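You operate a simulated robot arm through the tools that you are given. There is no shell and no other tool. Be economical: measure what you need, move in short steps, check, and stop when the job is done.

Carry out the task below with a simulated two-armed robot. There is one attempt and no reset: what you move stays moved.

TASK
Stack the drink carton marked "Bolhariza" from the small table at the end of the bays on top of the drink carton labelled "Orchava".

Only the result counts: the job must be done as asked and must still hold three seconds after the hand-in. Knocking over, shifting, dropping, spilling or breaking anything else fails it.

THE ROBOT
Two 7-joint arms with two-finger parallel grippers on one trunk, on a base that drives. Base frame: it is fixed to the floor where the robot stands at the start and does not move with it; the origin is under the middle of the robot, x ahead of it, y to its left, z up. Units: m, degrees, N and s.
The left shoulder is at the start at [0.07, 0.134, 1.176], the right one opposite. With the tool pointing down near the work surface each hand reaches from about 0.1 to 0.62 m from the robot's upright axis, wherever it stands, measured 20 degrees to its own side. Payload 1.57 kg a hand.
The tool frame of a hand sits at the grasp point between the pads (the TCP): z along the fingers, y along the line on which they close. The tips reach 0.03 m beyond it. The gripper opens to 0.08 m. The fingers are 0.017 m wide and 0.012 m thick; the gripper's body (0.04 by 0.082 m) begins 0.08 m behind the TCP.
Orientation is that of the tool frame in the base frame, as a unit quaternion [x, y, z, w]. With the fingers straight down and closing along the base's y, the tool's x points along the base's -x, its y along +y and its z along -z.

THE INTERFACE
- The arms move only by the tool jog_arm. It takes "left_targets", "right_targets" or both (then of equal length, played together; a hand with none holds still); each is a list of rows, each an object (a shift or turn left out is 0, a gripper value left out holds the last) with "travel": the shift along the tool's x, y, z in m, a list of three; "turn": the turn, a rotation vector about the tool's x, y, z in rad, a list of three; "hand": the gripper command, from -1 (shut) to 1 (fully open), values between in proportion. In form: [{"travel": [dx, dy, dz], "turn": [ax, ay, az], "hand": hand}, ...]. A call has 1 to 12 rows; each row shifts and turns the commanded pose from where the row before left it, along the tool's axes as they then stand. Rows are played at 5 a second. More than 0.05 m and 8.6 degrees between two rows, or a gripper value outside its range, and nothing of the call is played. A pose out of reach is approached as far as the arm can. The call stops where the force on the tool passes 40 N (or 10 N more than at its start, if that is more) or the arm is blocked; 0.2 s more then pass. The fingers move at their own pace (about 0.153 m/s each) and stop on an object; they squeeze with about 31 N. The grip force told is the motor's: it shows also when the fingers shut on nothing. Time passes only in rows, and 0.2 s behind the last, so rows that do not move let the fingers close. It gives the time, the measured TCP pose, the force on the tool (base axes), the opening and the grip force at its end, in the units of the frame above (readings bear some noise), and new pictures: "show" is both (left out), scene, wrist or none (wrist: the cameras of the hands that moved).
- Cameras (640 x 400 px; columns grow to the right, rows downward): "scene" is now at [0.1286, 0.0116, 1.3845]; the picture's right is [0.15, -0.99, 0.00], its down [-0.74, -0.12, -0.66] and it looks along [0.65, 0.10, -0.75] (base axes); focal length 260 px, centre (320, 200). "left" rides on the left gripper at [0.072, 0.007, -0.122] in its tool frame; the picture's right is [-0.09, 1.00, 0.00], its down [-0.84, -0.08, -0.54] and it looks along [-0.54, -0.05, 0.84] (tool axes); focal length 238 px, centre (320, 200). "right" rides on the right gripper at [0.072, -0.007, -0.122] in its tool frame; the picture's right is [0.09, 1.00, 0.00], its down [-0.84, 0.08, -0.54] and it looks along [-0.54, 0.05, 0.84] (tool axes); focal length 238 px, centre (320, 200). There is no depth. A picture from a camera that has moved, and an enlarged one, comes with that camera's place and axes in the base frame and with its lens.
- move_column(by): slides the trunk up (or, below 0, down) by that many m; the arms and the scene camera ride with it, the base frame stays. It gives what a move gives, with no picture.
- steer(legs): drives the robot by 1 to 6 legs, each [ahead, left, turn to the left] in m, m and degrees, along the robot's own axes; the way and the turn of a leg run together, so that a leg with both is an arc; at most 1.5 m and 180 degrees a leg. The arms and the cameras ride along, it lands a little off, and it stops where it bumps. It gives what a move gives, and a new picture of the scene camera.
- turn_head(pan, tilt): turns the head with the scene camera to pan (to the left, within 86 degrees either way) and tilt (down, from -29 to 69), counted from straight ahead of the robot. It gives what a move gives, and a new picture of the scene camera.
- enlarge(camera, box): a new picture of the part [left, top, right, bottom] of that camera's present view, enlarged. It takes no simulated time.
- hand_in(): hands the job in; it is judged then, once.

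Go step by step. Nothing tells you exact positions but the pictures and the camera data: compare them with the known pose of the tool, close in by small moves and look again before you grip or let go. The budget is 120 turns and 170 pictures, counting those below and the enlarged ones. Unless the task says otherwise, let go and move clear before handing in, and close with one line.

The tools are called after ">>>" as a command line: name --argument value ..., lists and objects as JSON in quotes. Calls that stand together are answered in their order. jog_arm: Moves the arms, as the interface text tells. Its arguments: {"type":"object","properties":{"left_targets":{"type":"array","items":{"type":"object","properties":{"travel":{"type":"array","items":{"type":"number"}},"turn":{"type":"array","items":{"type":"number"}},"hand":{"type":"number"}}}},"right_targets":{"type":"array","items":{"type":"object","properties":{"travel":{"type":"array","items":{"type":"number"}},"turn":{"type":"array","items":{"type":"number"}},"hand":{"type":"number"}}}},"show":{"type":"string","enum":["both","scene","wrist","none"]}},"required":[]} The other tools are called the same way: move_column (by) slides the trunk up or down; steer (legs) drives the base; turn_head (pan, tilt) turns the head that bears the scene camera; enlarge (camera, box) takes an enlarged picture of a part of a camera's view; hand_in () hands the job in.

At the start:

```text
time_s: 0.0
left_tcp_pos: [0.3803, 0.2354, 1.1311]
left_tcp_rot: [-0.001, 1.0, 0.0, -0.001]
left_force: [0.0, 0.2, -0.2]
left_width: 0.0797
left_grasp_force: 0.1
right_tcp_pos: [0.4258, -0.145, 1.0857]
right_tcp_rot: [0.001, 1.0, 0.0, -0.001]
right_force: [0.4, -0.6, -0.5]
right_width: 0.0801
right_grasp_force: 0.0
trunk travel left (down, up): [-0.75, 0.19]
robot x, y, heading: [-0.0004, 0.0015, 0.1]
head pan, tilt: [8.9, 48.8]
```

scene: 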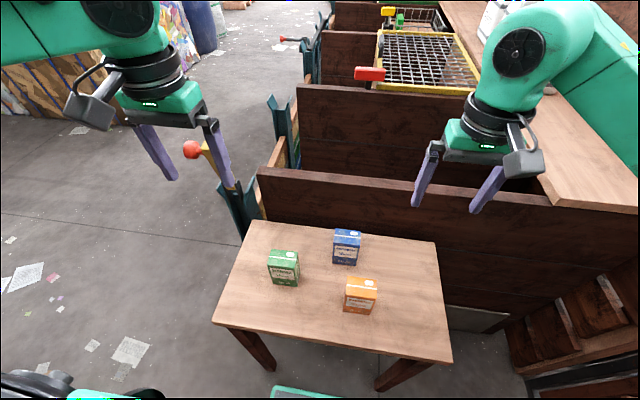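
right: 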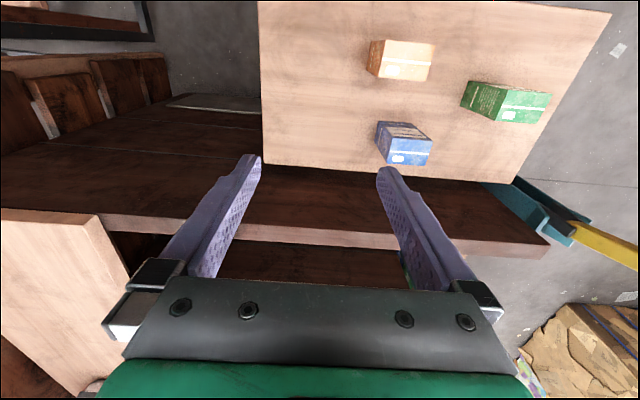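
left: 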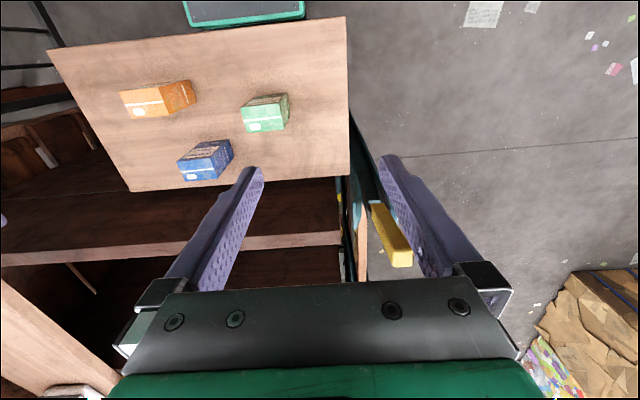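

I see a small table ahead with three small cartons (green, blue, orange). I zoom in to read their labels.

>>> enlarge --camera "scene" --box '[250, 215, 400, 325]'

>>> enlarge --camera "scene" --box '[330, 265, 390, 320]'

>>> enlarge --camera "scene" --box '[320, 215, 380, 270]'

>>> enlarge --camera "scene" --box '[255, 240, 315, 295]'

```text
3.64 times, centred on (325, 270) of scene
camera zoom: at [0.1286, 0.0116, 1.3845], right [0.15, -0.99, 0.0], down [-0.74, -0.12, -0.66], along [0.65, 0.1, -0.75], focal length 947 px, centre (302, -54)
```

zoom: 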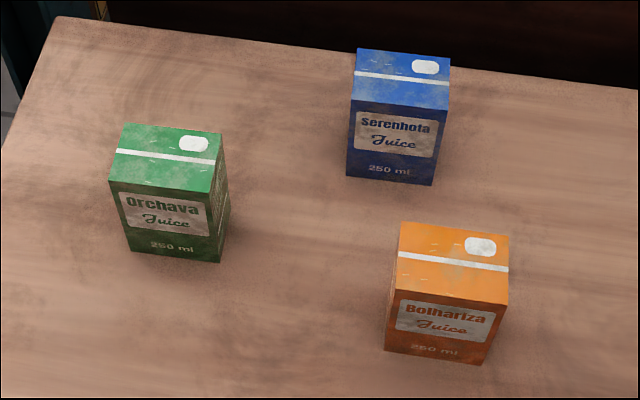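

```text
7.27 times, centred on (360, 292) of scene
camera zoom: at [0.1286, 0.0116, 1.3845], right [0.15, -0.99, 0.0], down [-0.74, -0.12, -0.66], along [0.65, 0.1, -0.75], focal length 1894 px, centre (29, -473)
```

zoom: 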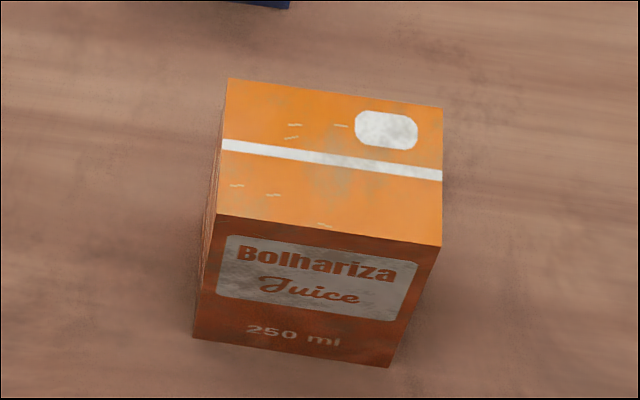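

```text
7.27 times, centred on (350, 242) of scene
camera zoom: at [0.1286, 0.0116, 1.3845], right [0.15, -0.99, 0.0], down [-0.74, -0.12, -0.66], along [0.65, 0.1, -0.75], focal length 1894 px, centre (102, -109)
```

zoom: 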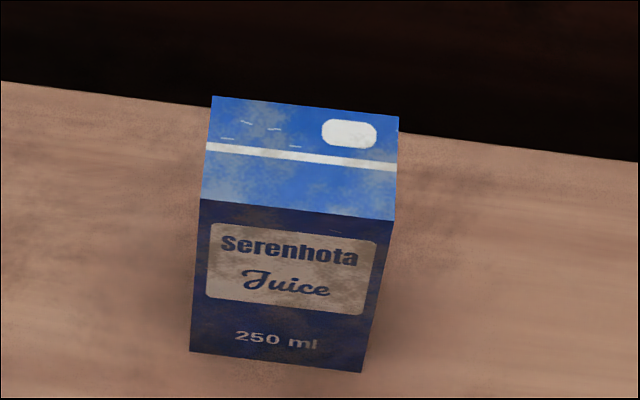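

```text
7.27 times, centred on (285, 268) of scene
camera zoom: at [0.1286, 0.0116, 1.3845], right [0.15, -0.99, 0.0], down [-0.74, -0.12, -0.66], along [0.65, 0.1, -0.75], focal length 1894 px, centre (574, -291)
```

zoom: 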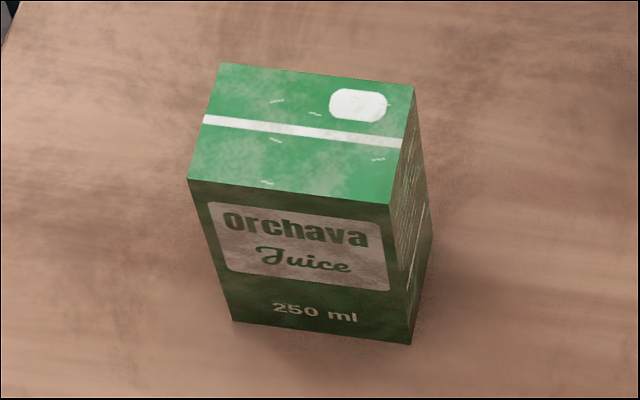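

The green carton is "Orchava" at about (0.403, 0.138), the orange one is "Bolhariza" at about (0.362, -0.043), and the blue one stands behind them. Each is roughly 0.042 × 0.063 × 0.103 m and squared to the table. I'll swing the right hand aside and bring the left hand over the orange carton.

>>> jog_arm --left_targets '[{"travel": [0.003, -0.0463, 0], "hand": 1}, {"travel": [0.003, -0.0463, 0]}, {"travel": [0.003, -0.0463, 0]}, {"travel": [0.003, -0.0463, 0]}, {"travel": [0.003, -0.0463, 0]}, {"travel": [0.003, -0.0463, 0]}, {"travel": [0, 0, 0.045]}, {"travel": [0, 0, 0.045]}, {"travel": [0, 0, 0.04]}]' --right_targets '[{"travel": [0, -0.035, 0]}, {"travel": [0, -0.035, 0]}, {"travel": [0, -0.035, 0]}, {"travel": [0, -0.035, 0]}, {"travel": [0, -0.035, 0]}, {"travel": [0, -0.035, 0]}, {"travel": [0, 0, 0]}, {"travel": [0, 0, 0]}, {"travel": [0, 0, 0]}]'

```text
time_s: 2.0
left_tcp_pos: [0.3695, 0.0394, 1.0011]
left_tcp_rot: [-0.001, 1.0, 0.0, 0.002]
left_force: [-0.5, 0.0, 0.2]
left_width: 0.0799
left_grasp_force: 0.0
left hand out of reach, approached as far as the arm can: row 5, 6
right_tcp_pos: [0.4271, -0.3569, 1.0845]
right_tcp_rot: [0.001, 1.0, 0.0, 0.0]
right_force: [0.7, 0.3, -0.6]
right_width: 0.08
right_grasp_force: 0.0
trunk travel left (down, up): [-0.75, 0.19]
robot x, y, heading: [0.0009, 0.0036, -0.0]
head pan, tilt: [8.9, 48.8]
camera scene: at [0.1289, 0.0115, 1.3846], right [0.15, -0.99, 0.0], down [-0.74, -0.12, -0.66], along [0.65, 0.1, -0.75], focal length 260 px, centre (320, 200)
camera right: at [0.3554, -0.3628, 1.2061], right [-0.09, 1.0, 0.0], down [0.84, 0.08, 0.54], along [0.54, 0.05, -0.84], focal length 238 px, centre (320, 200)
camera left: at [0.2972, 0.0469, 1.124], right [0.09, 1.0, 0.0], down [0.84, -0.08, 0.54], along [0.54, -0.05, -0.84], focal length 238 px, centre (320, 200)
```

scene: 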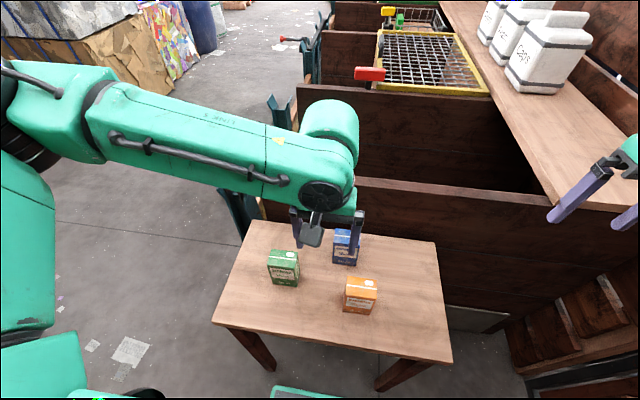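
right: 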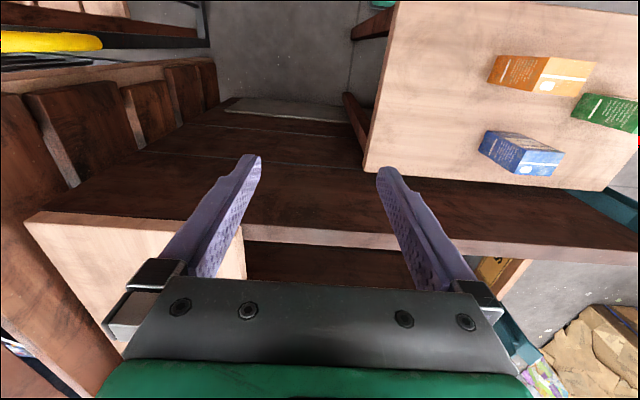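
left: 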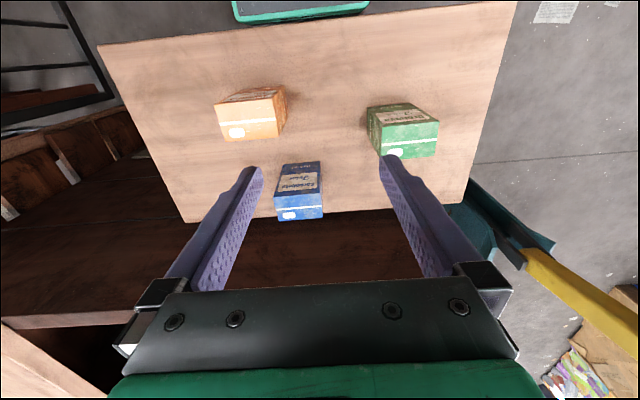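

The left hand stopped at its reach limit at this height, at y ≈ 0.04. I'll go lower, where the reach is better, and then continue sideways.

>>> jog_arm --left_targets '[{"travel": [0, 0, 0.04]}, {"travel": [0.003, -0.027, 0.01]}, {"travel": [0.003, -0.027, 0]}, {"travel": [0.002, -0.027, 0]}, {}]'

```text
time_s: 3.2
left_tcp_pos: [0.3416, 0.0328, 0.9724]
left_tcp_rot: [-0.001, 1.0, -0.001, -0.001]
left_force: [0.8, 0.3, -0.1]
left_width: 0.0803
left_grasp_force: 0.0
left hand out of reach, approached as far as the arm can: row 2, 3, 4
right_tcp_pos: [0.4263, -0.3556, 1.0826]
right_tcp_rot: [-0.001, 1.0, 0.0, 0.0]
right_force: [-0.1, 0.0, -0.6]
right_width: 0.0797
right_grasp_force: 0.1
trunk travel left (down, up): [-0.75, 0.19]
robot x, y, heading: [-0.0015, 0.0026, -0.3]
head pan, tilt: [8.9, 48.8]
camera scene: at [0.1284, 0.0114, 1.3845], right [0.15, -0.99, 0.0], down [-0.74, -0.12, -0.66], along [0.65, 0.1, -0.75], focal length 260 px, centre (320, 200)
camera left: at [0.2701, 0.0398, 1.0961], right [0.09, 1.0, 0.0], down [0.84, -0.08, 0.54], along [0.54, -0.05, -0.84], focal length 238 px, centre (320, 200)
```

scene: 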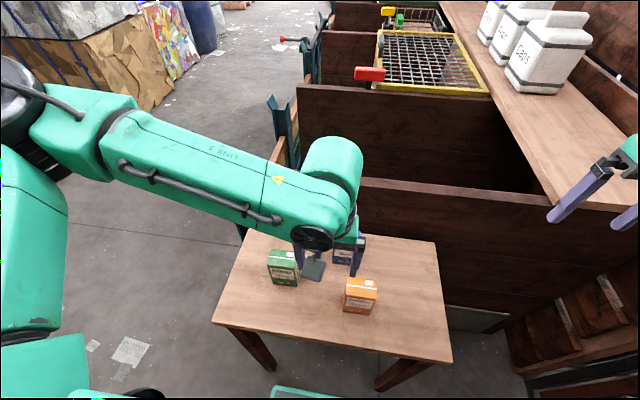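
left: 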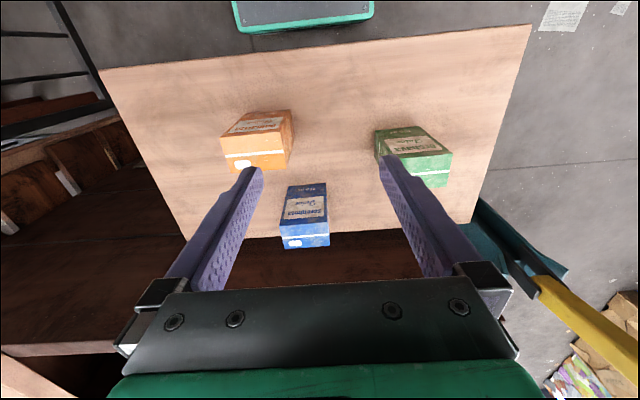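

The left arm is at a joint limit here, so shifting the base about 0.12 m to the right will put both cartons in its comfortable range. First I raise the left hand a little, bring the right hand in, and check that the right side is clear.

>>> jog_arm --left_targets '[{"travel": [0, 0, -0.01]}, {}, {}]' --right_targets '[{"travel": [0, 0.04, 0]}, {"travel": [0, 0.04, 0]}, {"travel": [0, 0.03, 0]}]' --show "none"

>>> turn_head --pan -60 --tilt 55

```text
time_s: 4.0
left_tcp_pos: [0.3439, 0.0329, 0.9832]
left_tcp_rot: [-0.001, 1.0, 0.0, 0.0]
left_force: [0.2, 0.4, 0.4]
left_width: 0.08
left_grasp_force: 0.1
right_tcp_pos: [0.4261, -0.2447, 1.0845]
right_tcp_rot: [0.0, 1.0, 0.0, 0.0]
right_force: [-0.3, 1.1, 0.0]
right_width: 0.0802
right_grasp_force: 0.1
trunk travel left (down, up): [-0.75, 0.19]
robot x, y, heading: [-0.0003, -0.0013, 0.2]
head pan, tilt: [8.9, 48.8]
```

```text
time_s: 5.4
left_tcp_pos: [0.3422, 0.0323, 0.9825]
left_tcp_rot: [-0.001, 1.0, 0.0, 0.0]
left_force: [-0.4, -0.3, 0.0]
left_width: 0.0798
left_grasp_force: 0.1
right_tcp_pos: [0.4258, -0.2458, 1.0859]
right_tcp_rot: [0.0, 1.0, 0.0, 0.0]
right_force: [-0.2, 1.2, 0.4]
right_width: 0.08
right_grasp_force: 0.2
trunk travel left (down, up): [-0.75, 0.19]
robot x, y, heading: [-0.0036, 0.0018, 0.2]
head pan, tilt: [-60.0, 55.0]
camera scene: at [0.0875, -0.063, 1.3764], right [-0.87, -0.5, 0.0], down [-0.41, 0.71, -0.57], along [0.29, -0.5, -0.82], focal length 260 px, centre (320, 200)
```

scene: 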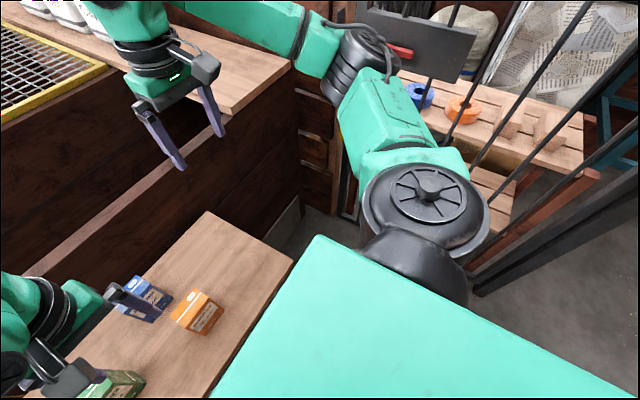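

There is a rack close to the right elbow, while the left side is open floor. So I'll use the right hand instead: retract the left hand, then drive about 0.22 m to the left.

>>> jog_arm --left_targets '[{"travel": [0, 0, -0.045]}, {"travel": [0, 0.045, -0.02]}, {"travel": [0, 0.045, -0.02]}, {"travel": [0, 0.045, -0.02]}, {"travel": [0, 0.045, -0.02]}, {"travel": [0, 0.045, 0]}]' --show "none"

>>> turn_head --pan 50 --tilt 50

```text
time_s: 6.8
left_tcp_pos: [0.341, 0.2603, 1.107]
left_tcp_rot: [0.0, 1.0, -0.001, 0.0]
left_force: [-0.4, -0.5, -0.5]
left_width: 0.08
left_grasp_force: 0.0
right_tcp_pos: [0.426, -0.2433, 1.0856]
right_tcp_rot: [0.0, 1.0, -0.001, 0.0]
right_force: [-0.4, 0.9, -1.1]
right_width: 0.08
right_grasp_force: 0.0
trunk travel left (down, up): [-0.75, 0.19]
robot x, y, heading: [-0.0005, -0.0014, 0.0]
head pan, tilt: [-60.0, 55.0]
```

```text
time_s: 8.7
left_tcp_pos: [0.3424, 0.2569, 1.1071]
left_tcp_rot: [-0.001, 1.0, 0.0, 0.0]
left_force: [-0.2, 0.3, -0.2]
left_width: 0.08
left_grasp_force: 0.1
right_tcp_pos: [0.4257, -0.2451, 1.0855]
right_tcp_rot: [0.0, 1.0, 0.0, 0.0]
right_force: [-1.1, -0.6, 0.5]
right_width: 0.0798
right_grasp_force: 0.1
trunk travel left (down, up): [-0.75, 0.19]
robot x, y, heading: [-0.0006, -0.0025, -0.0]
head pan, tilt: [50.0, 50.0]
camera scene: at [0.1009, 0.0584, 1.3829], right [0.77, -0.64, 0.0], down [-0.49, -0.59, -0.64], along [0.41, 0.49, -0.77], focal length 260 px, centre (320, 200)
```

scene: 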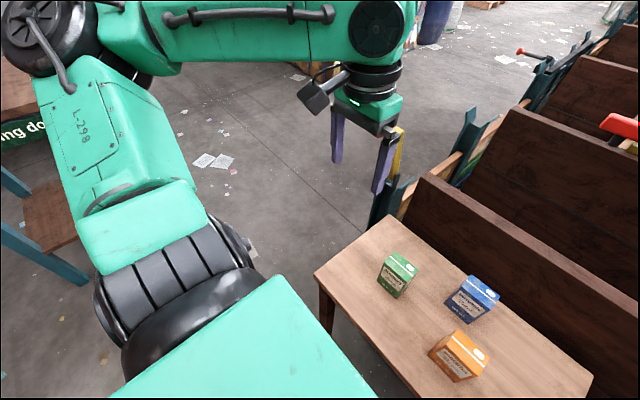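

The floor to the left is open, with the bench well over a metre away. Driving 0.22 m left.

>>> steer --legs '[[0, 0.22, 0]]'

>>> turn_head --pan -20 --tilt 52

```text
time_s: 10.4
left_tcp_pos: [0.3428, 0.4762, 1.1077]
left_tcp_rot: [0.0, 1.0, 0.0, 0.001]
left_force: [-0.3, -0.6, 1.9]
left_width: 0.0798
left_grasp_force: 0.2
right_tcp_pos: [0.4261, -0.0275, 1.0839]
right_tcp_rot: [0.001, 1.0, 0.0, 0.0]
right_force: [-1.2, -0.2, -0.5]
right_width: 0.0799
right_grasp_force: 0.1
trunk travel left (down, up): [-0.75, 0.19]
robot x, y, heading: [-0.0043, 0.2223, 0.1]
head pan, tilt: [50.0, 50.0]
camera scene: at [0.101, 0.2766, 1.383], right [0.77, -0.64, 0.0], down [-0.49, -0.59, -0.64], along [0.41, 0.49, -0.77], focal length 260 px, centre (320, 200)
```

scene: 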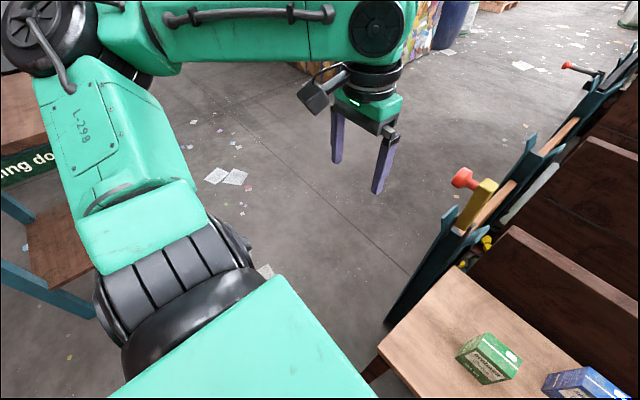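

```text
time_s: 11.8
left_tcp_pos: [0.3427, 0.4769, 1.106]
left_tcp_rot: [0.0, 1.0, 0.0, -0.001]
left_force: [-0.5, -0.5, 0.2]
left_width: 0.08
left_grasp_force: 0.0
right_tcp_pos: [0.4255, -0.0253, 1.0848]
right_tcp_rot: [0.0, 1.0, 0.0, 0.0]
right_force: [-0.1, 0.0, 0.4]
right_width: 0.0799
right_grasp_force: 0.0
trunk travel left (down, up): [-0.75, 0.19]
robot x, y, heading: [0.0003, 0.2166, -0.1]
head pan, tilt: [-20.0, 52.0]
camera scene: at [0.122, 0.1939, 1.3803], right [-0.34, -0.94, 0.0], down [-0.74, 0.27, -0.62], along [0.58, -0.21, -0.79], focal length 260 px, centre (320, 200)
```

scene: 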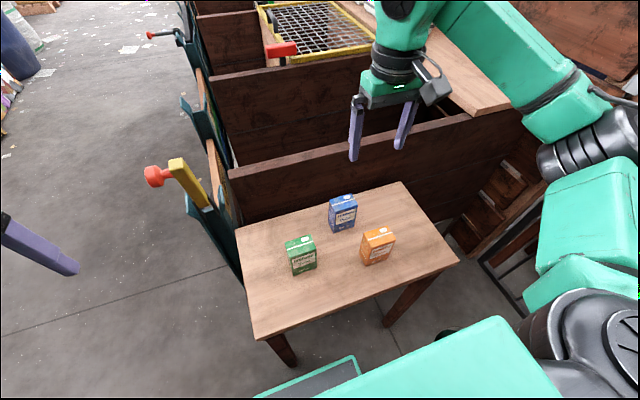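

The right hand is now at (0.426, -0.026, 1.085). I bring it over the orange carton at z ≈ 0.93 and look.

>>> jog_arm --right_targets '[{"travel": [0.0315, -0.008, 0.02], "hand": 1}, {"travel": [0.0315, -0.0085, 0.02]}, {"travel": [0, 0, 0.045]}, {"travel": [0, 0, 0.045]}, {"travel": [0, 0, 0.02]}, {}]'

>>> enlarge --camera "scene" --box '[300, 160, 460, 280]'

```text
time_s: 13.2
left_tcp_pos: [0.3424, 0.4775, 1.1075]
left_tcp_rot: [0.0, 1.0, 0.0, 0.0]
left_force: [0.1, 0.3, 0.4]
left_width: 0.0799
left_grasp_force: 0.2
right_tcp_pos: [0.3628, -0.042, 0.9345]
right_tcp_rot: [0.001, 1.0, 0.0, 0.0]
right_force: [0.6, 0.7, -0.4]
right_width: 0.0801
right_grasp_force: 0.0
trunk travel left (down, up): [-0.75, 0.19]
robot x, y, heading: [0.003, 0.2213, -0.1]
head pan, tilt: [-20.0, 52.0]
camera scene: at [0.1223, 0.1939, 1.3803], right [-0.34, -0.94, 0.0], down [-0.74, 0.27, -0.62], along [0.58, -0.21, -0.79], focal length 260 px, centre (320, 200)
camera right: at [0.2918, -0.049, 1.0569], right [-0.09, 1.0, 0.0], down [0.84, 0.08, 0.54], along [0.54, 0.05, -0.84], focal length 238 px, centre (320, 200)
```

scene: 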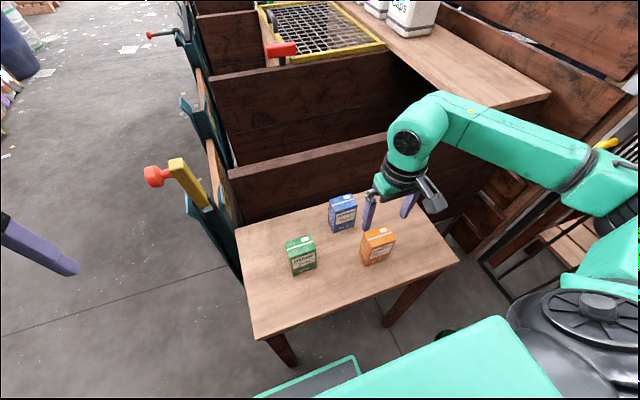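
right: 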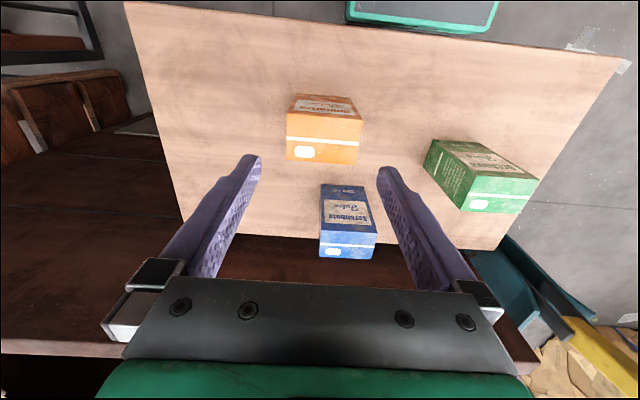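

```text
3.33 times, centred on (380, 220) of scene
camera zoom: at [0.1223, 0.1939, 1.3803], right [-0.34, -0.94, 0.0], down [-0.74, 0.27, -0.62], along [0.58, -0.21, -0.79], focal length 868 px, centre (120, 133)
```

zoom: 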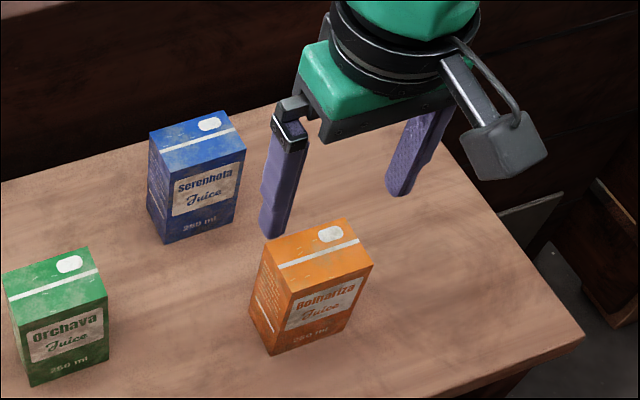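

The wrist view puts the orange carton's top centre at about (0.360, -0.041), matching the scene estimate. I go down until the tips are just above the top and check.

>>> jog_arm --right_targets '[{"travel": [0.001, 0.001, 0.02]}, {"travel": [0.001, 0, 0.018]}, {}]'

>>> enlarge --camera "scene" --box '[320, 170, 440, 280]'

```text
time_s: 14.0
left_tcp_pos: [0.3421, 0.4777, 1.1076]
left_tcp_rot: [0.0, 1.0, 0.001, 0.001]
left_force: [0.4, -0.4, -0.5]
left_width: 0.0801
left_grasp_force: 0.0
right_tcp_pos: [0.3608, -0.0405, 0.8975]
right_tcp_rot: [0.0, 1.0, 0.0, -0.001]
right_force: [-0.2, 0.0, 0.0]
right_width: 0.08
right_grasp_force: 0.0
trunk travel left (down, up): [-0.75, 0.19]
robot x, y, heading: [0.0009, 0.2202, -0.2]
head pan, tilt: [-20.0, 52.0]
camera scene: at [0.1218, 0.1938, 1.3803], right [-0.34, -0.94, 0.0], down [-0.74, 0.27, -0.62], along [0.58, -0.21, -0.79], focal length 260 px, centre (320, 200)
camera right: at [0.2893, -0.0476, 1.0192], right [-0.09, 1.0, 0.0], down [0.84, 0.08, 0.54], along [0.54, 0.05, -0.84], focal length 238 px, centre (320, 200)
```

scene: 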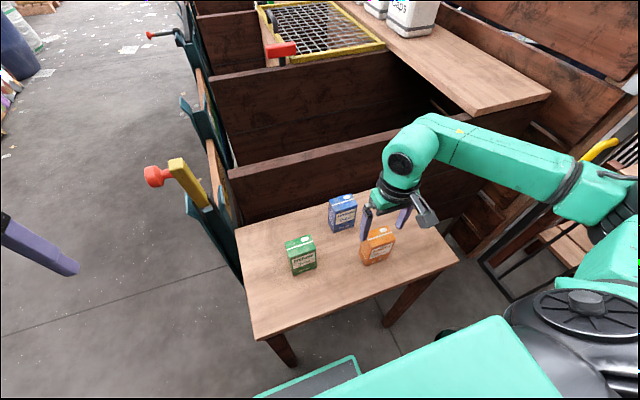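
right: 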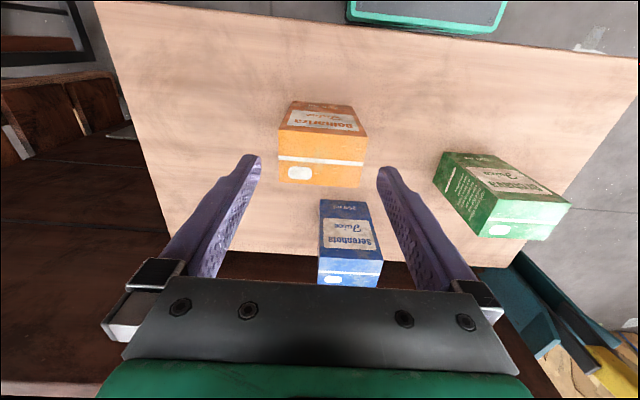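

```text
3.64 times, centred on (380, 225) of scene
camera zoom: at [0.1218, 0.1938, 1.3803], right [-0.34, -0.94, 0.0], down [-0.74, 0.27, -0.62], along [0.58, -0.21, -0.79], focal length 947 px, centre (102, 109)
```

zoom: 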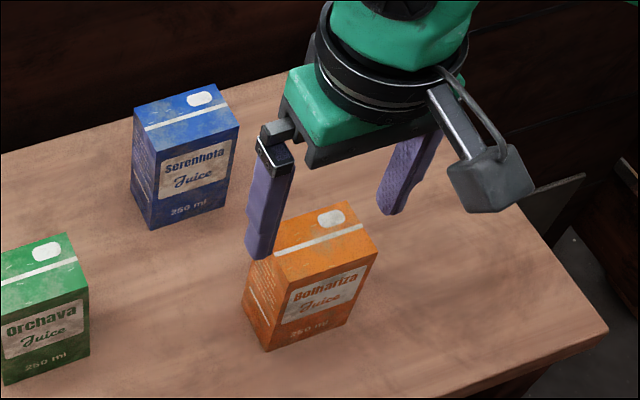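

The estimates agree (top centre ≈ (0.361, -0.041)) and the hand is centred. I go down to z ≈ 0.815 and close.

>>> jog_arm --right_targets '[{"travel": [0, 0, 0.028]}, {"travel": [0, 0, 0.028]}, {"travel": [0, 0, 0.026]}, {}]'

```text
time_s: 15.0
left_tcp_pos: [0.3426, 0.477, 1.107]
left_tcp_rot: [0.0, 1.0, 0.0, 0.0]
left_force: [1.0, -0.6, 0.0]
left_width: 0.0801
left_grasp_force: 0.1
right_tcp_pos: [0.3605, -0.0399, 0.8144]
right_tcp_rot: [0.001, 1.0, 0.0, 0.0]
right_force: [0.3, -0.6, 0.2]
right_width: 0.08
right_grasp_force: 0.0
trunk travel left (down, up): [-0.75, 0.19]
robot x, y, heading: [0.0024, 0.2171, -0.0]
head pan, tilt: [-20.0, 52.0]
camera scene: at [0.1219, 0.1937, 1.3803], right [-0.34, -0.94, 0.0], down [-0.74, 0.27, -0.62], along [0.58, -0.21, -0.79], focal length 260 px, centre (320, 200)
camera right: at [0.2892, -0.0478, 0.9368], right [-0.09, 1.0, 0.0], down [0.84, 0.08, 0.54], along [0.54, 0.05, -0.84], focal length 238 px, centre (320, 200)
```

scene: 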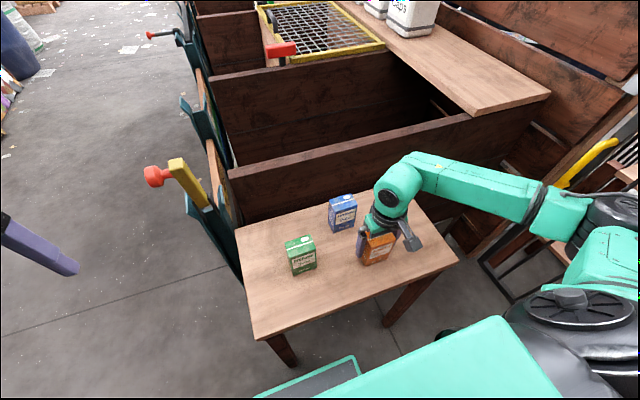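
right: 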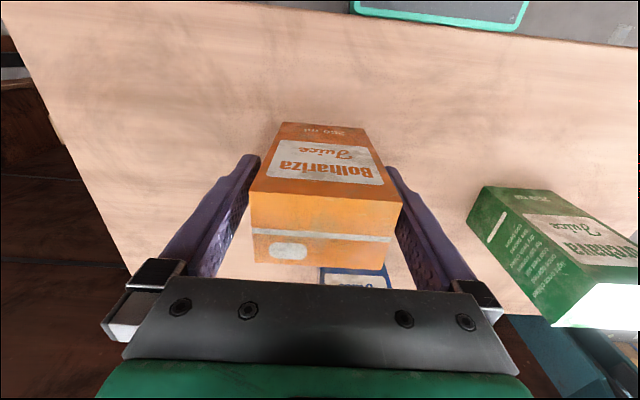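

The carton sits between the pads. I close and lift a little.

>>> jog_arm --right_targets '[{"hand": -1}, {"hand": -1}, {"hand": -1}, {"travel": [0, 0, -0.02]}, {"travel": [0, 0, -0.03]}, {}]'

```text
time_s: 16.4
left_tcp_pos: [0.3419, 0.4767, 1.1071]
left_tcp_rot: [-0.001, 1.0, 0.001, 0.001]
left_force: [-0.3, 0.0, -0.2]
left_width: 0.0799
left_grasp_force: 0.1
right_tcp_pos: [0.3598, -0.0421, 0.8657]
right_tcp_rot: [0.001, 1.0, 0.0, 0.0]
right_force: [-0.7, 0.5, 0.5]
right_width: 0.0618
right_grasp_force: 30.9
trunk travel left (down, up): [-0.75, 0.19]
robot x, y, heading: [0.0014, 0.2206, -0.2]
head pan, tilt: [-20.0, 52.0]
camera scene: at [0.1222, 0.1935, 1.3803], right [-0.34, -0.94, 0.0], down [-0.74, 0.27, -0.62], along [0.58, -0.21, -0.79], focal length 260 px, centre (320, 200)
camera right: at [0.2893, -0.0479, 0.9871], right [-0.09, 1.0, 0.0], down [0.84, 0.08, 0.54], along [0.54, 0.05, -0.84], focal length 238 px, centre (320, 200)
```

scene: 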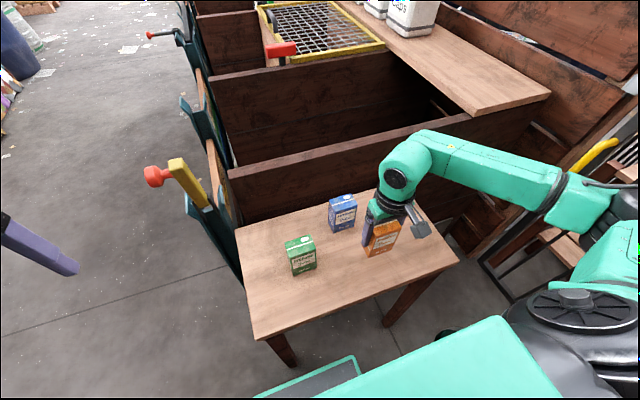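
right: 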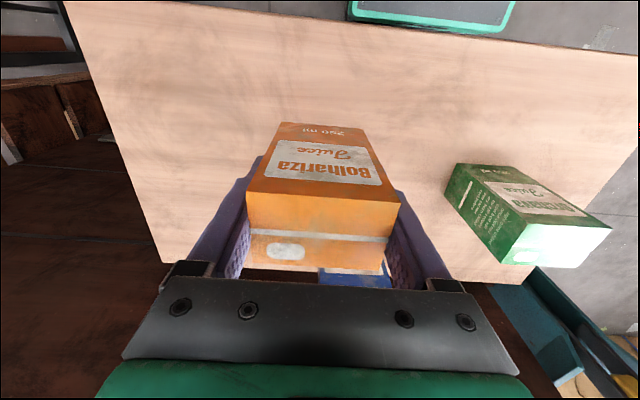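

The grip holds (0.062 m, 31 N). I lift clear and go over the green carton.

>>> jog_arm --right_targets '[{"travel": [0, 0, -0.04]}, {"travel": [0, 0, -0.04]}, {"travel": [0, 0, -0.025]}, {"travel": [-0.008, 0.036, 0]}, {"travel": [-0.008, 0.036, 0]}, {"travel": [-0.008, 0.036, 0]}, {"travel": [-0.009, 0.036, 0]}, {"travel": [-0.009, 0.036, 0]}, {}]'

>>> enlarge --camera "scene" --box '[250, 170, 400, 290]'

```text
time_s: 18.4
left_tcp_pos: [0.3414, 0.4767, 1.1081]
left_tcp_rot: [0.0, 1.0, 0.001, 0.0]
left_force: [-0.1, 0.3, -0.5]
left_width: 0.0804
left_grasp_force: 0.2
right_tcp_pos: [0.4037, 0.1384, 0.9693]
right_tcp_rot: [0.0, 1.0, 0.0, 0.0]
right_force: [-0.5, 1.1, -0.4]
right_width: 0.062
right_grasp_force: 31.3
trunk travel left (down, up): [-0.75, 0.19]
robot x, y, heading: [0.0004, 0.2195, -0.2]
head pan, tilt: [-20.0, 52.0]
camera scene: at [0.1215, 0.1927, 1.3803], right [-0.34, -0.94, 0.0], down [-0.74, 0.27, -0.62], along [0.58, -0.21, -0.79], focal length 260 px, centre (320, 200)
camera right: at [0.3322, 0.1309, 1.0921], right [-0.09, 1.0, 0.0], down [0.84, 0.08, 0.54], along [0.54, 0.05, -0.84], focal length 238 px, centre (320, 200)
```

scene: 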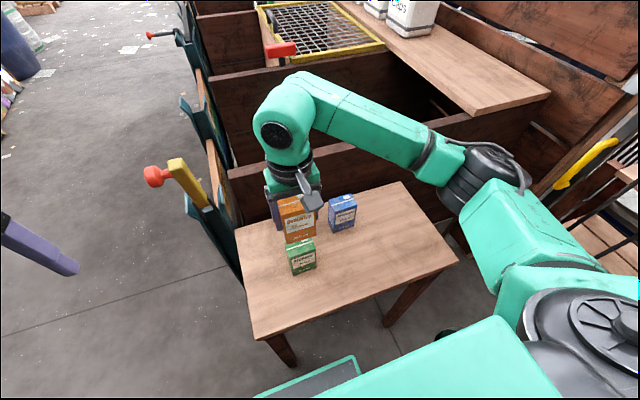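
right: 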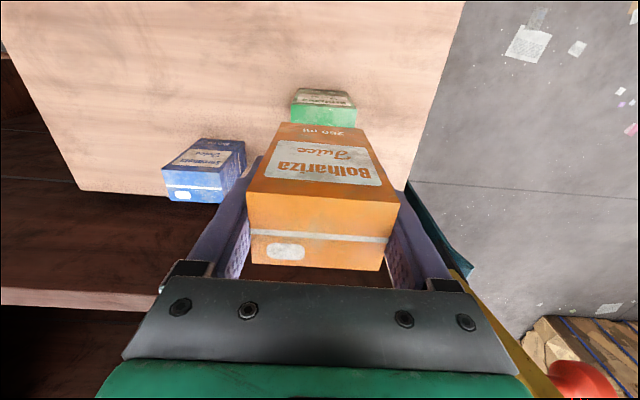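

```text
3.33 times, centred on (325, 230) of scene
camera zoom: at [0.1215, 0.1927, 1.3803], right [-0.34, -0.94, 0.0], down [-0.74, 0.27, -0.62], along [0.58, -0.21, -0.79], focal length 868 px, centre (303, 100)
```

zoom: 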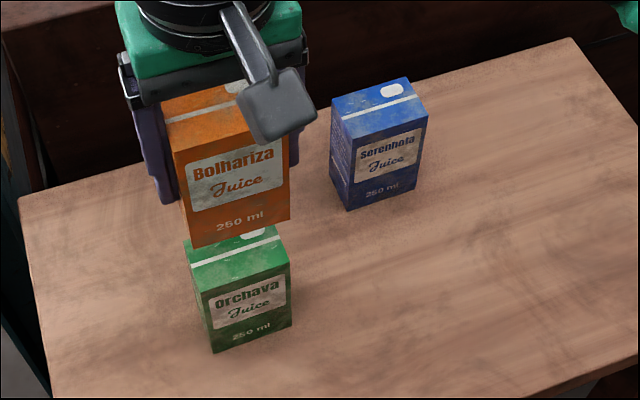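

The orange carton hangs over the green one, offset by about +3 mm in x and -1 mm in y. I correct that and go down to just above contact.

>>> jog_arm --right_targets '[{"travel": [0.0033, 0.001, 0.015]}, {"travel": [0, 0, 0.015]}, {"travel": [0, 0, 0.013]}, {}]'

>>> enlarge --camera "scene" --box '[260, 180, 360, 290]'

```text
time_s: 19.4
left_tcp_pos: [0.3433, 0.4786, 1.1075]
left_tcp_rot: [0.0, 1.0, 0.0, 0.0]
left_force: [0.5, -0.3, 0.5]
left_width: 0.0803
left_grasp_force: 0.0
right_tcp_pos: [0.3999, 0.1393, 0.9274]
right_tcp_rot: [0.001, 1.0, 0.0, 0.0]
right_force: [0.3, 0.0, 0.7]
right_width: 0.0618
right_grasp_force: 31.4
trunk travel left (down, up): [-0.75, 0.19]
robot x, y, heading: [-0.0013, 0.2203, -0.0]
head pan, tilt: [-20.0, 52.0]
camera scene: at [0.122, 0.1939, 1.3803], right [-0.34, -0.94, 0.0], down [-0.74, 0.27, -0.62], along [0.58, -0.21, -0.79], focal length 260 px, centre (320, 200)
camera right: at [0.3288, 0.1325, 1.0491], right [-0.09, 1.0, 0.0], down [0.84, 0.08, 0.54], along [0.54, 0.05, -0.84], focal length 238 px, centre (320, 200)
```

scene: 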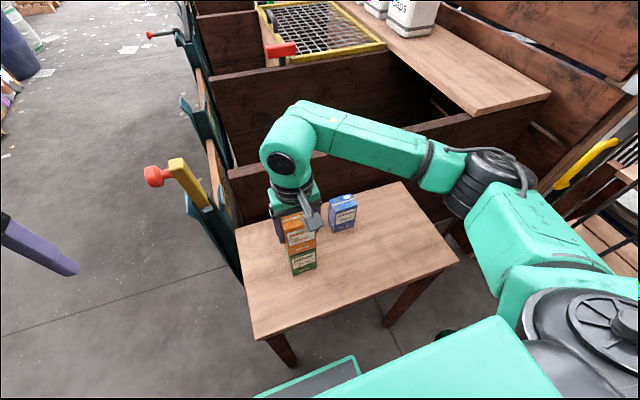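
right: 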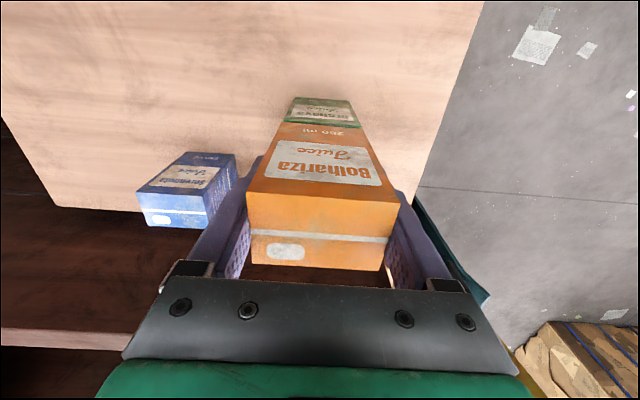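

```text
3.64 times, centred on (310, 235) of scene
camera zoom: at [0.122, 0.1939, 1.3803], right [-0.34, -0.94, 0.0], down [-0.74, 0.27, -0.62], along [0.58, -0.21, -0.79], focal length 947 px, centre (356, 73)
```

zoom: 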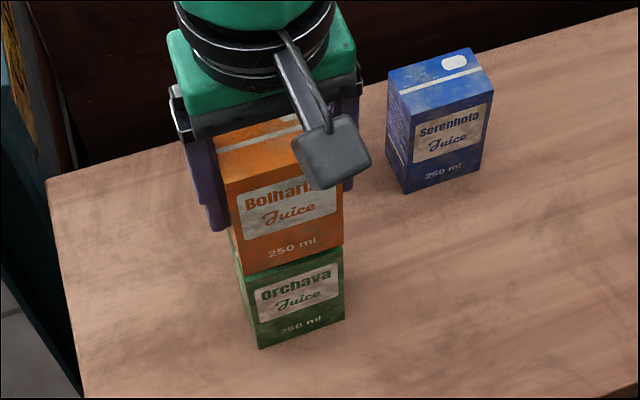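

The cartons look well aligned, with a small gap left between them. I lower in small steps and watch the force.

>>> jog_arm --right_targets '[{"travel": [0, 0, 0.003]}, {"travel": [0, 0, 0.003]}, {"travel": [0, 0, 0.002]}, {}]' --show "none"

>>> enlarge --camera "scene" --box '[270, 210, 340, 280]'

```text
time_s: 20.4
left_tcp_pos: [0.3406, 0.4772, 1.1068]
left_tcp_rot: [0.0, 1.0, 0.0, 0.0]
left_force: [-0.2, 0.2, 0.4]
left_width: 0.0801
left_grasp_force: 0.0
right_tcp_pos: [0.3994, 0.1393, 0.9181]
right_tcp_rot: [0.002, 1.0, 0.0, 0.0]
right_force: [-0.6, -0.3, 1.5]
right_width: 0.062
right_grasp_force: 30.8
trunk travel left (down, up): [-0.75, 0.19]
robot x, y, heading: [0.001, 0.2169, 0.1]
head pan, tilt: [-20.0, 52.0]
```

```text
5.71 times, centred on (305, 245) of scene
camera zoom: at [0.1218, 0.1938, 1.3803], right [-0.34, -0.94, 0.0], down [-0.74, 0.27, -0.62], along [0.58, -0.21, -0.79], focal length 1488 px, centre (406, -57)
```

zoom: 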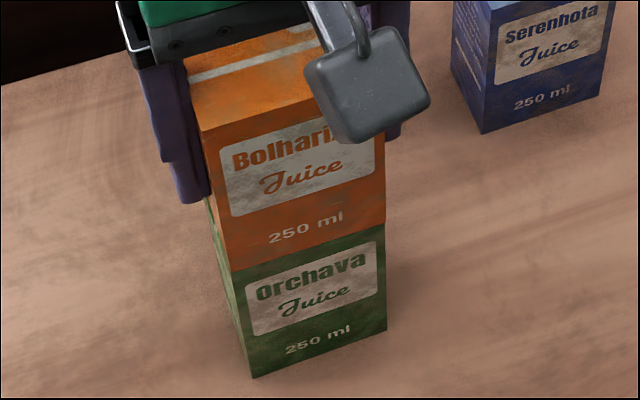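

It is almost touching. I continue in 1 mm steps until the force rises.

>>> jog_arm --right_targets '[{"travel": [0, 0, 0.001]}, {}]' --show "none"

>>> jog_arm --right_targets '[{"travel": [0, 0, 0.001]}, {}]' --show "none"

```text
time_s: 21.0
left_tcp_pos: [0.3419, 0.476, 1.1078]
left_tcp_rot: [0.0, 1.0, 0.0, 0.001]
left_force: [0.6, 0.9, -0.4]
left_width: 0.0801
left_grasp_force: 0.0
right_tcp_pos: [0.3993, 0.1394, 0.919]
right_tcp_rot: [0.001, 1.0, 0.001, 0.0]
right_force: [-0.2, -0.9, 6.1]
right_width: 0.0619
right_grasp_force: 30.9
trunk travel left (down, up): [-0.75, 0.19]
robot x, y, heading: [-0.0009, 0.2185, -0.0]
head pan, tilt: [-20.0, 52.0]
```

```text
time_s: 21.6
left_tcp_pos: [0.3404, 0.4774, 1.1082]
left_tcp_rot: [0.0, 1.0, 0.0, 0.001]
left_force: [0.1, -0.7, -0.2]
left_width: 0.08
left_grasp_force: 0.1
right_tcp_pos: [0.3994, 0.1401, 0.92]
right_tcp_rot: [0.001, 1.0, 0.001, 0.001]
right_force: [0.1, -0.9, 13.9]
right_width: 0.0615
right_grasp_force: 31.2
trunk travel left (down, up): [-0.75, 0.19]
robot x, y, heading: [0.0007, 0.2216, -0.1]
head pan, tilt: [-20.0, 52.0]
```

The cartons are in contact (14 N). I ease off slightly and open gradually.

>>> jog_arm --right_targets '[{"travel": [0, 0, -0.001]}, {"hand": 0.58}, {"hand": 0.65}, {"hand": 0.75}, {"hand": 1}, {}]'

>>> enlarge --camera "scene" --box '[270, 190, 340, 280]'

```text
time_s: 23.0
left_tcp_pos: [0.343, 0.4765, 1.1071]
left_tcp_rot: [-0.001, 1.0, 0.0, 0.0]
left_force: [1.4, -0.3, -0.4]
left_width: 0.0803
left_grasp_force: 0.1
right_tcp_pos: [0.4009, 0.1401, 0.9193]
right_tcp_rot: [0.001, 1.0, 0.0, 0.0]
right_force: [0.2, 0.4, -0.3]
right_width: 0.0797
right_grasp_force: 0.0
trunk travel left (down, up): [-0.75, 0.19]
robot x, y, heading: [0.0002, 0.2224, -0.2]
head pan, tilt: [-20.0, 52.0]
camera scene: at [0.1219, 0.1937, 1.3803], right [-0.34, -0.94, 0.0], down [-0.74, 0.27, -0.62], along [0.58, -0.21, -0.79], focal length 260 px, centre (320, 200)
camera right: at [0.3287, 0.1328, 1.0403], right [-0.09, 1.0, 0.0], down [0.84, 0.08, 0.54], along [0.54, 0.05, -0.84], focal length 238 px, centre (320, 200)
```

scene: 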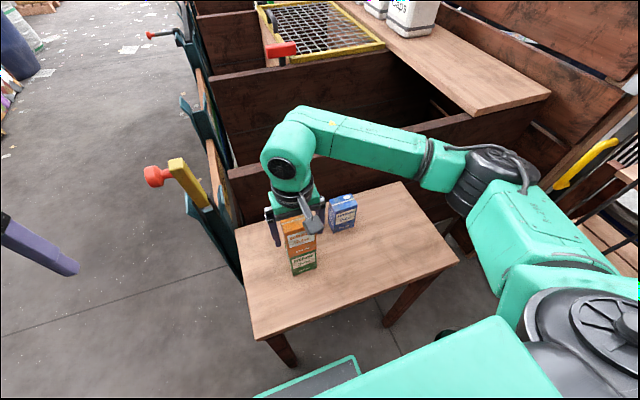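
right: 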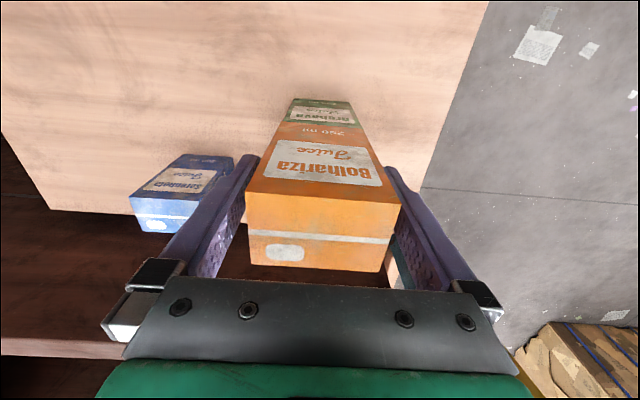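

```text
4.44 times, centred on (305, 235) of scene
camera zoom: at [0.1219, 0.1937, 1.3803], right [-0.34, -0.94, 0.0], down [-0.74, 0.27, -0.62], along [0.58, -0.21, -0.79], focal length 1157 px, centre (387, 44)
```

zoom: 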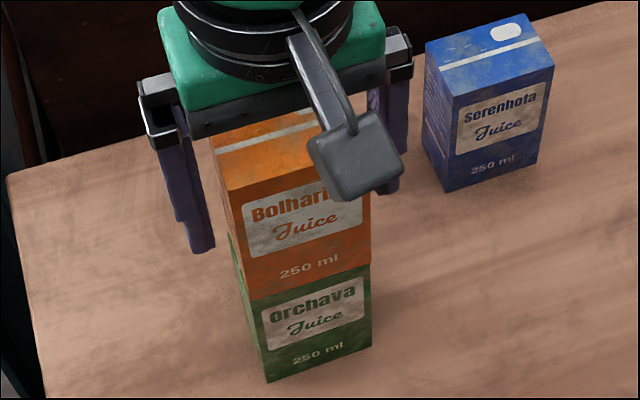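

The carton is released and standing, with space on both sides of the fingers. I go straight up and then look.

>>> jog_arm --right_targets '[{"travel": [0, 0, -0.02]}, {"travel": [0, 0, -0.03]}, {"travel": [0, 0, -0.035]}, {"travel": [0, 0, -0.035]}, {"travel": [0, -0.04, -0.02]}, {"travel": [0, -0.045, 0]}, {"travel": [0, -0.045, 0]}, {"travel": [0, -0.045, 0]}]' --show "scene"

>>> enlarge --camera "scene" --box '[250, 180, 400, 290]'

```text
time_s: 24.8
left_tcp_pos: [0.3416, 0.4746, 1.1088]
left_tcp_rot: [0.0, 1.0, 0.001, 0.0]
left_force: [0.2, 0.0, 0.5]
left_width: 0.0799
left_grasp_force: 0.0
right_tcp_pos: [0.3991, -0.0353, 1.0582]
right_tcp_rot: [0.0, 1.0, 0.002, 0.0]
right_force: [0.2, -0.8, -0.9]
right_width: 0.0801
right_grasp_force: 0.1
trunk travel left (down, up): [-0.75, 0.19]
robot x, y, heading: [-0.0013, 0.2191, 0.3]
head pan, tilt: [-20.0, 52.0]
camera scene: at [0.1209, 0.1916, 1.3804], right [-0.34, -0.94, 0.0], down [-0.74, 0.27, -0.62], along [0.58, -0.21, -0.79], focal length 260 px, centre (320, 200)
```

scene: 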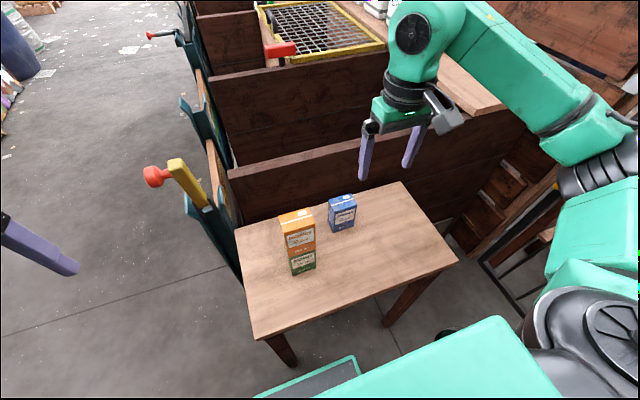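

```text
3.64 times, centred on (325, 235) of scene
camera zoom: at [0.1209, 0.1916, 1.3804], right [-0.34, -0.94, 0.0], down [-0.74, 0.27, -0.62], along [0.58, -0.21, -0.79], focal length 947 px, centre (302, 73)
```

zoom: 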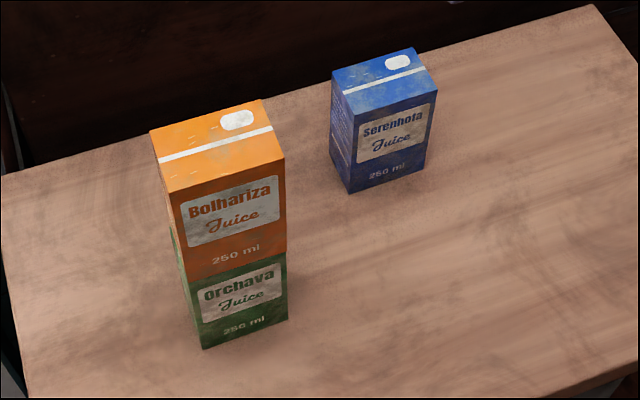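

The Bolhariza carton stands squarely on the Orchava one, the blue carton is untouched, and both hands are clear. Handing in.

>>> hand_in

```text
The job is handed in.
```

The Bolhariza carton is stacked squarely on the Orchava carton, nothing else was disturbed, and the job is handed in.
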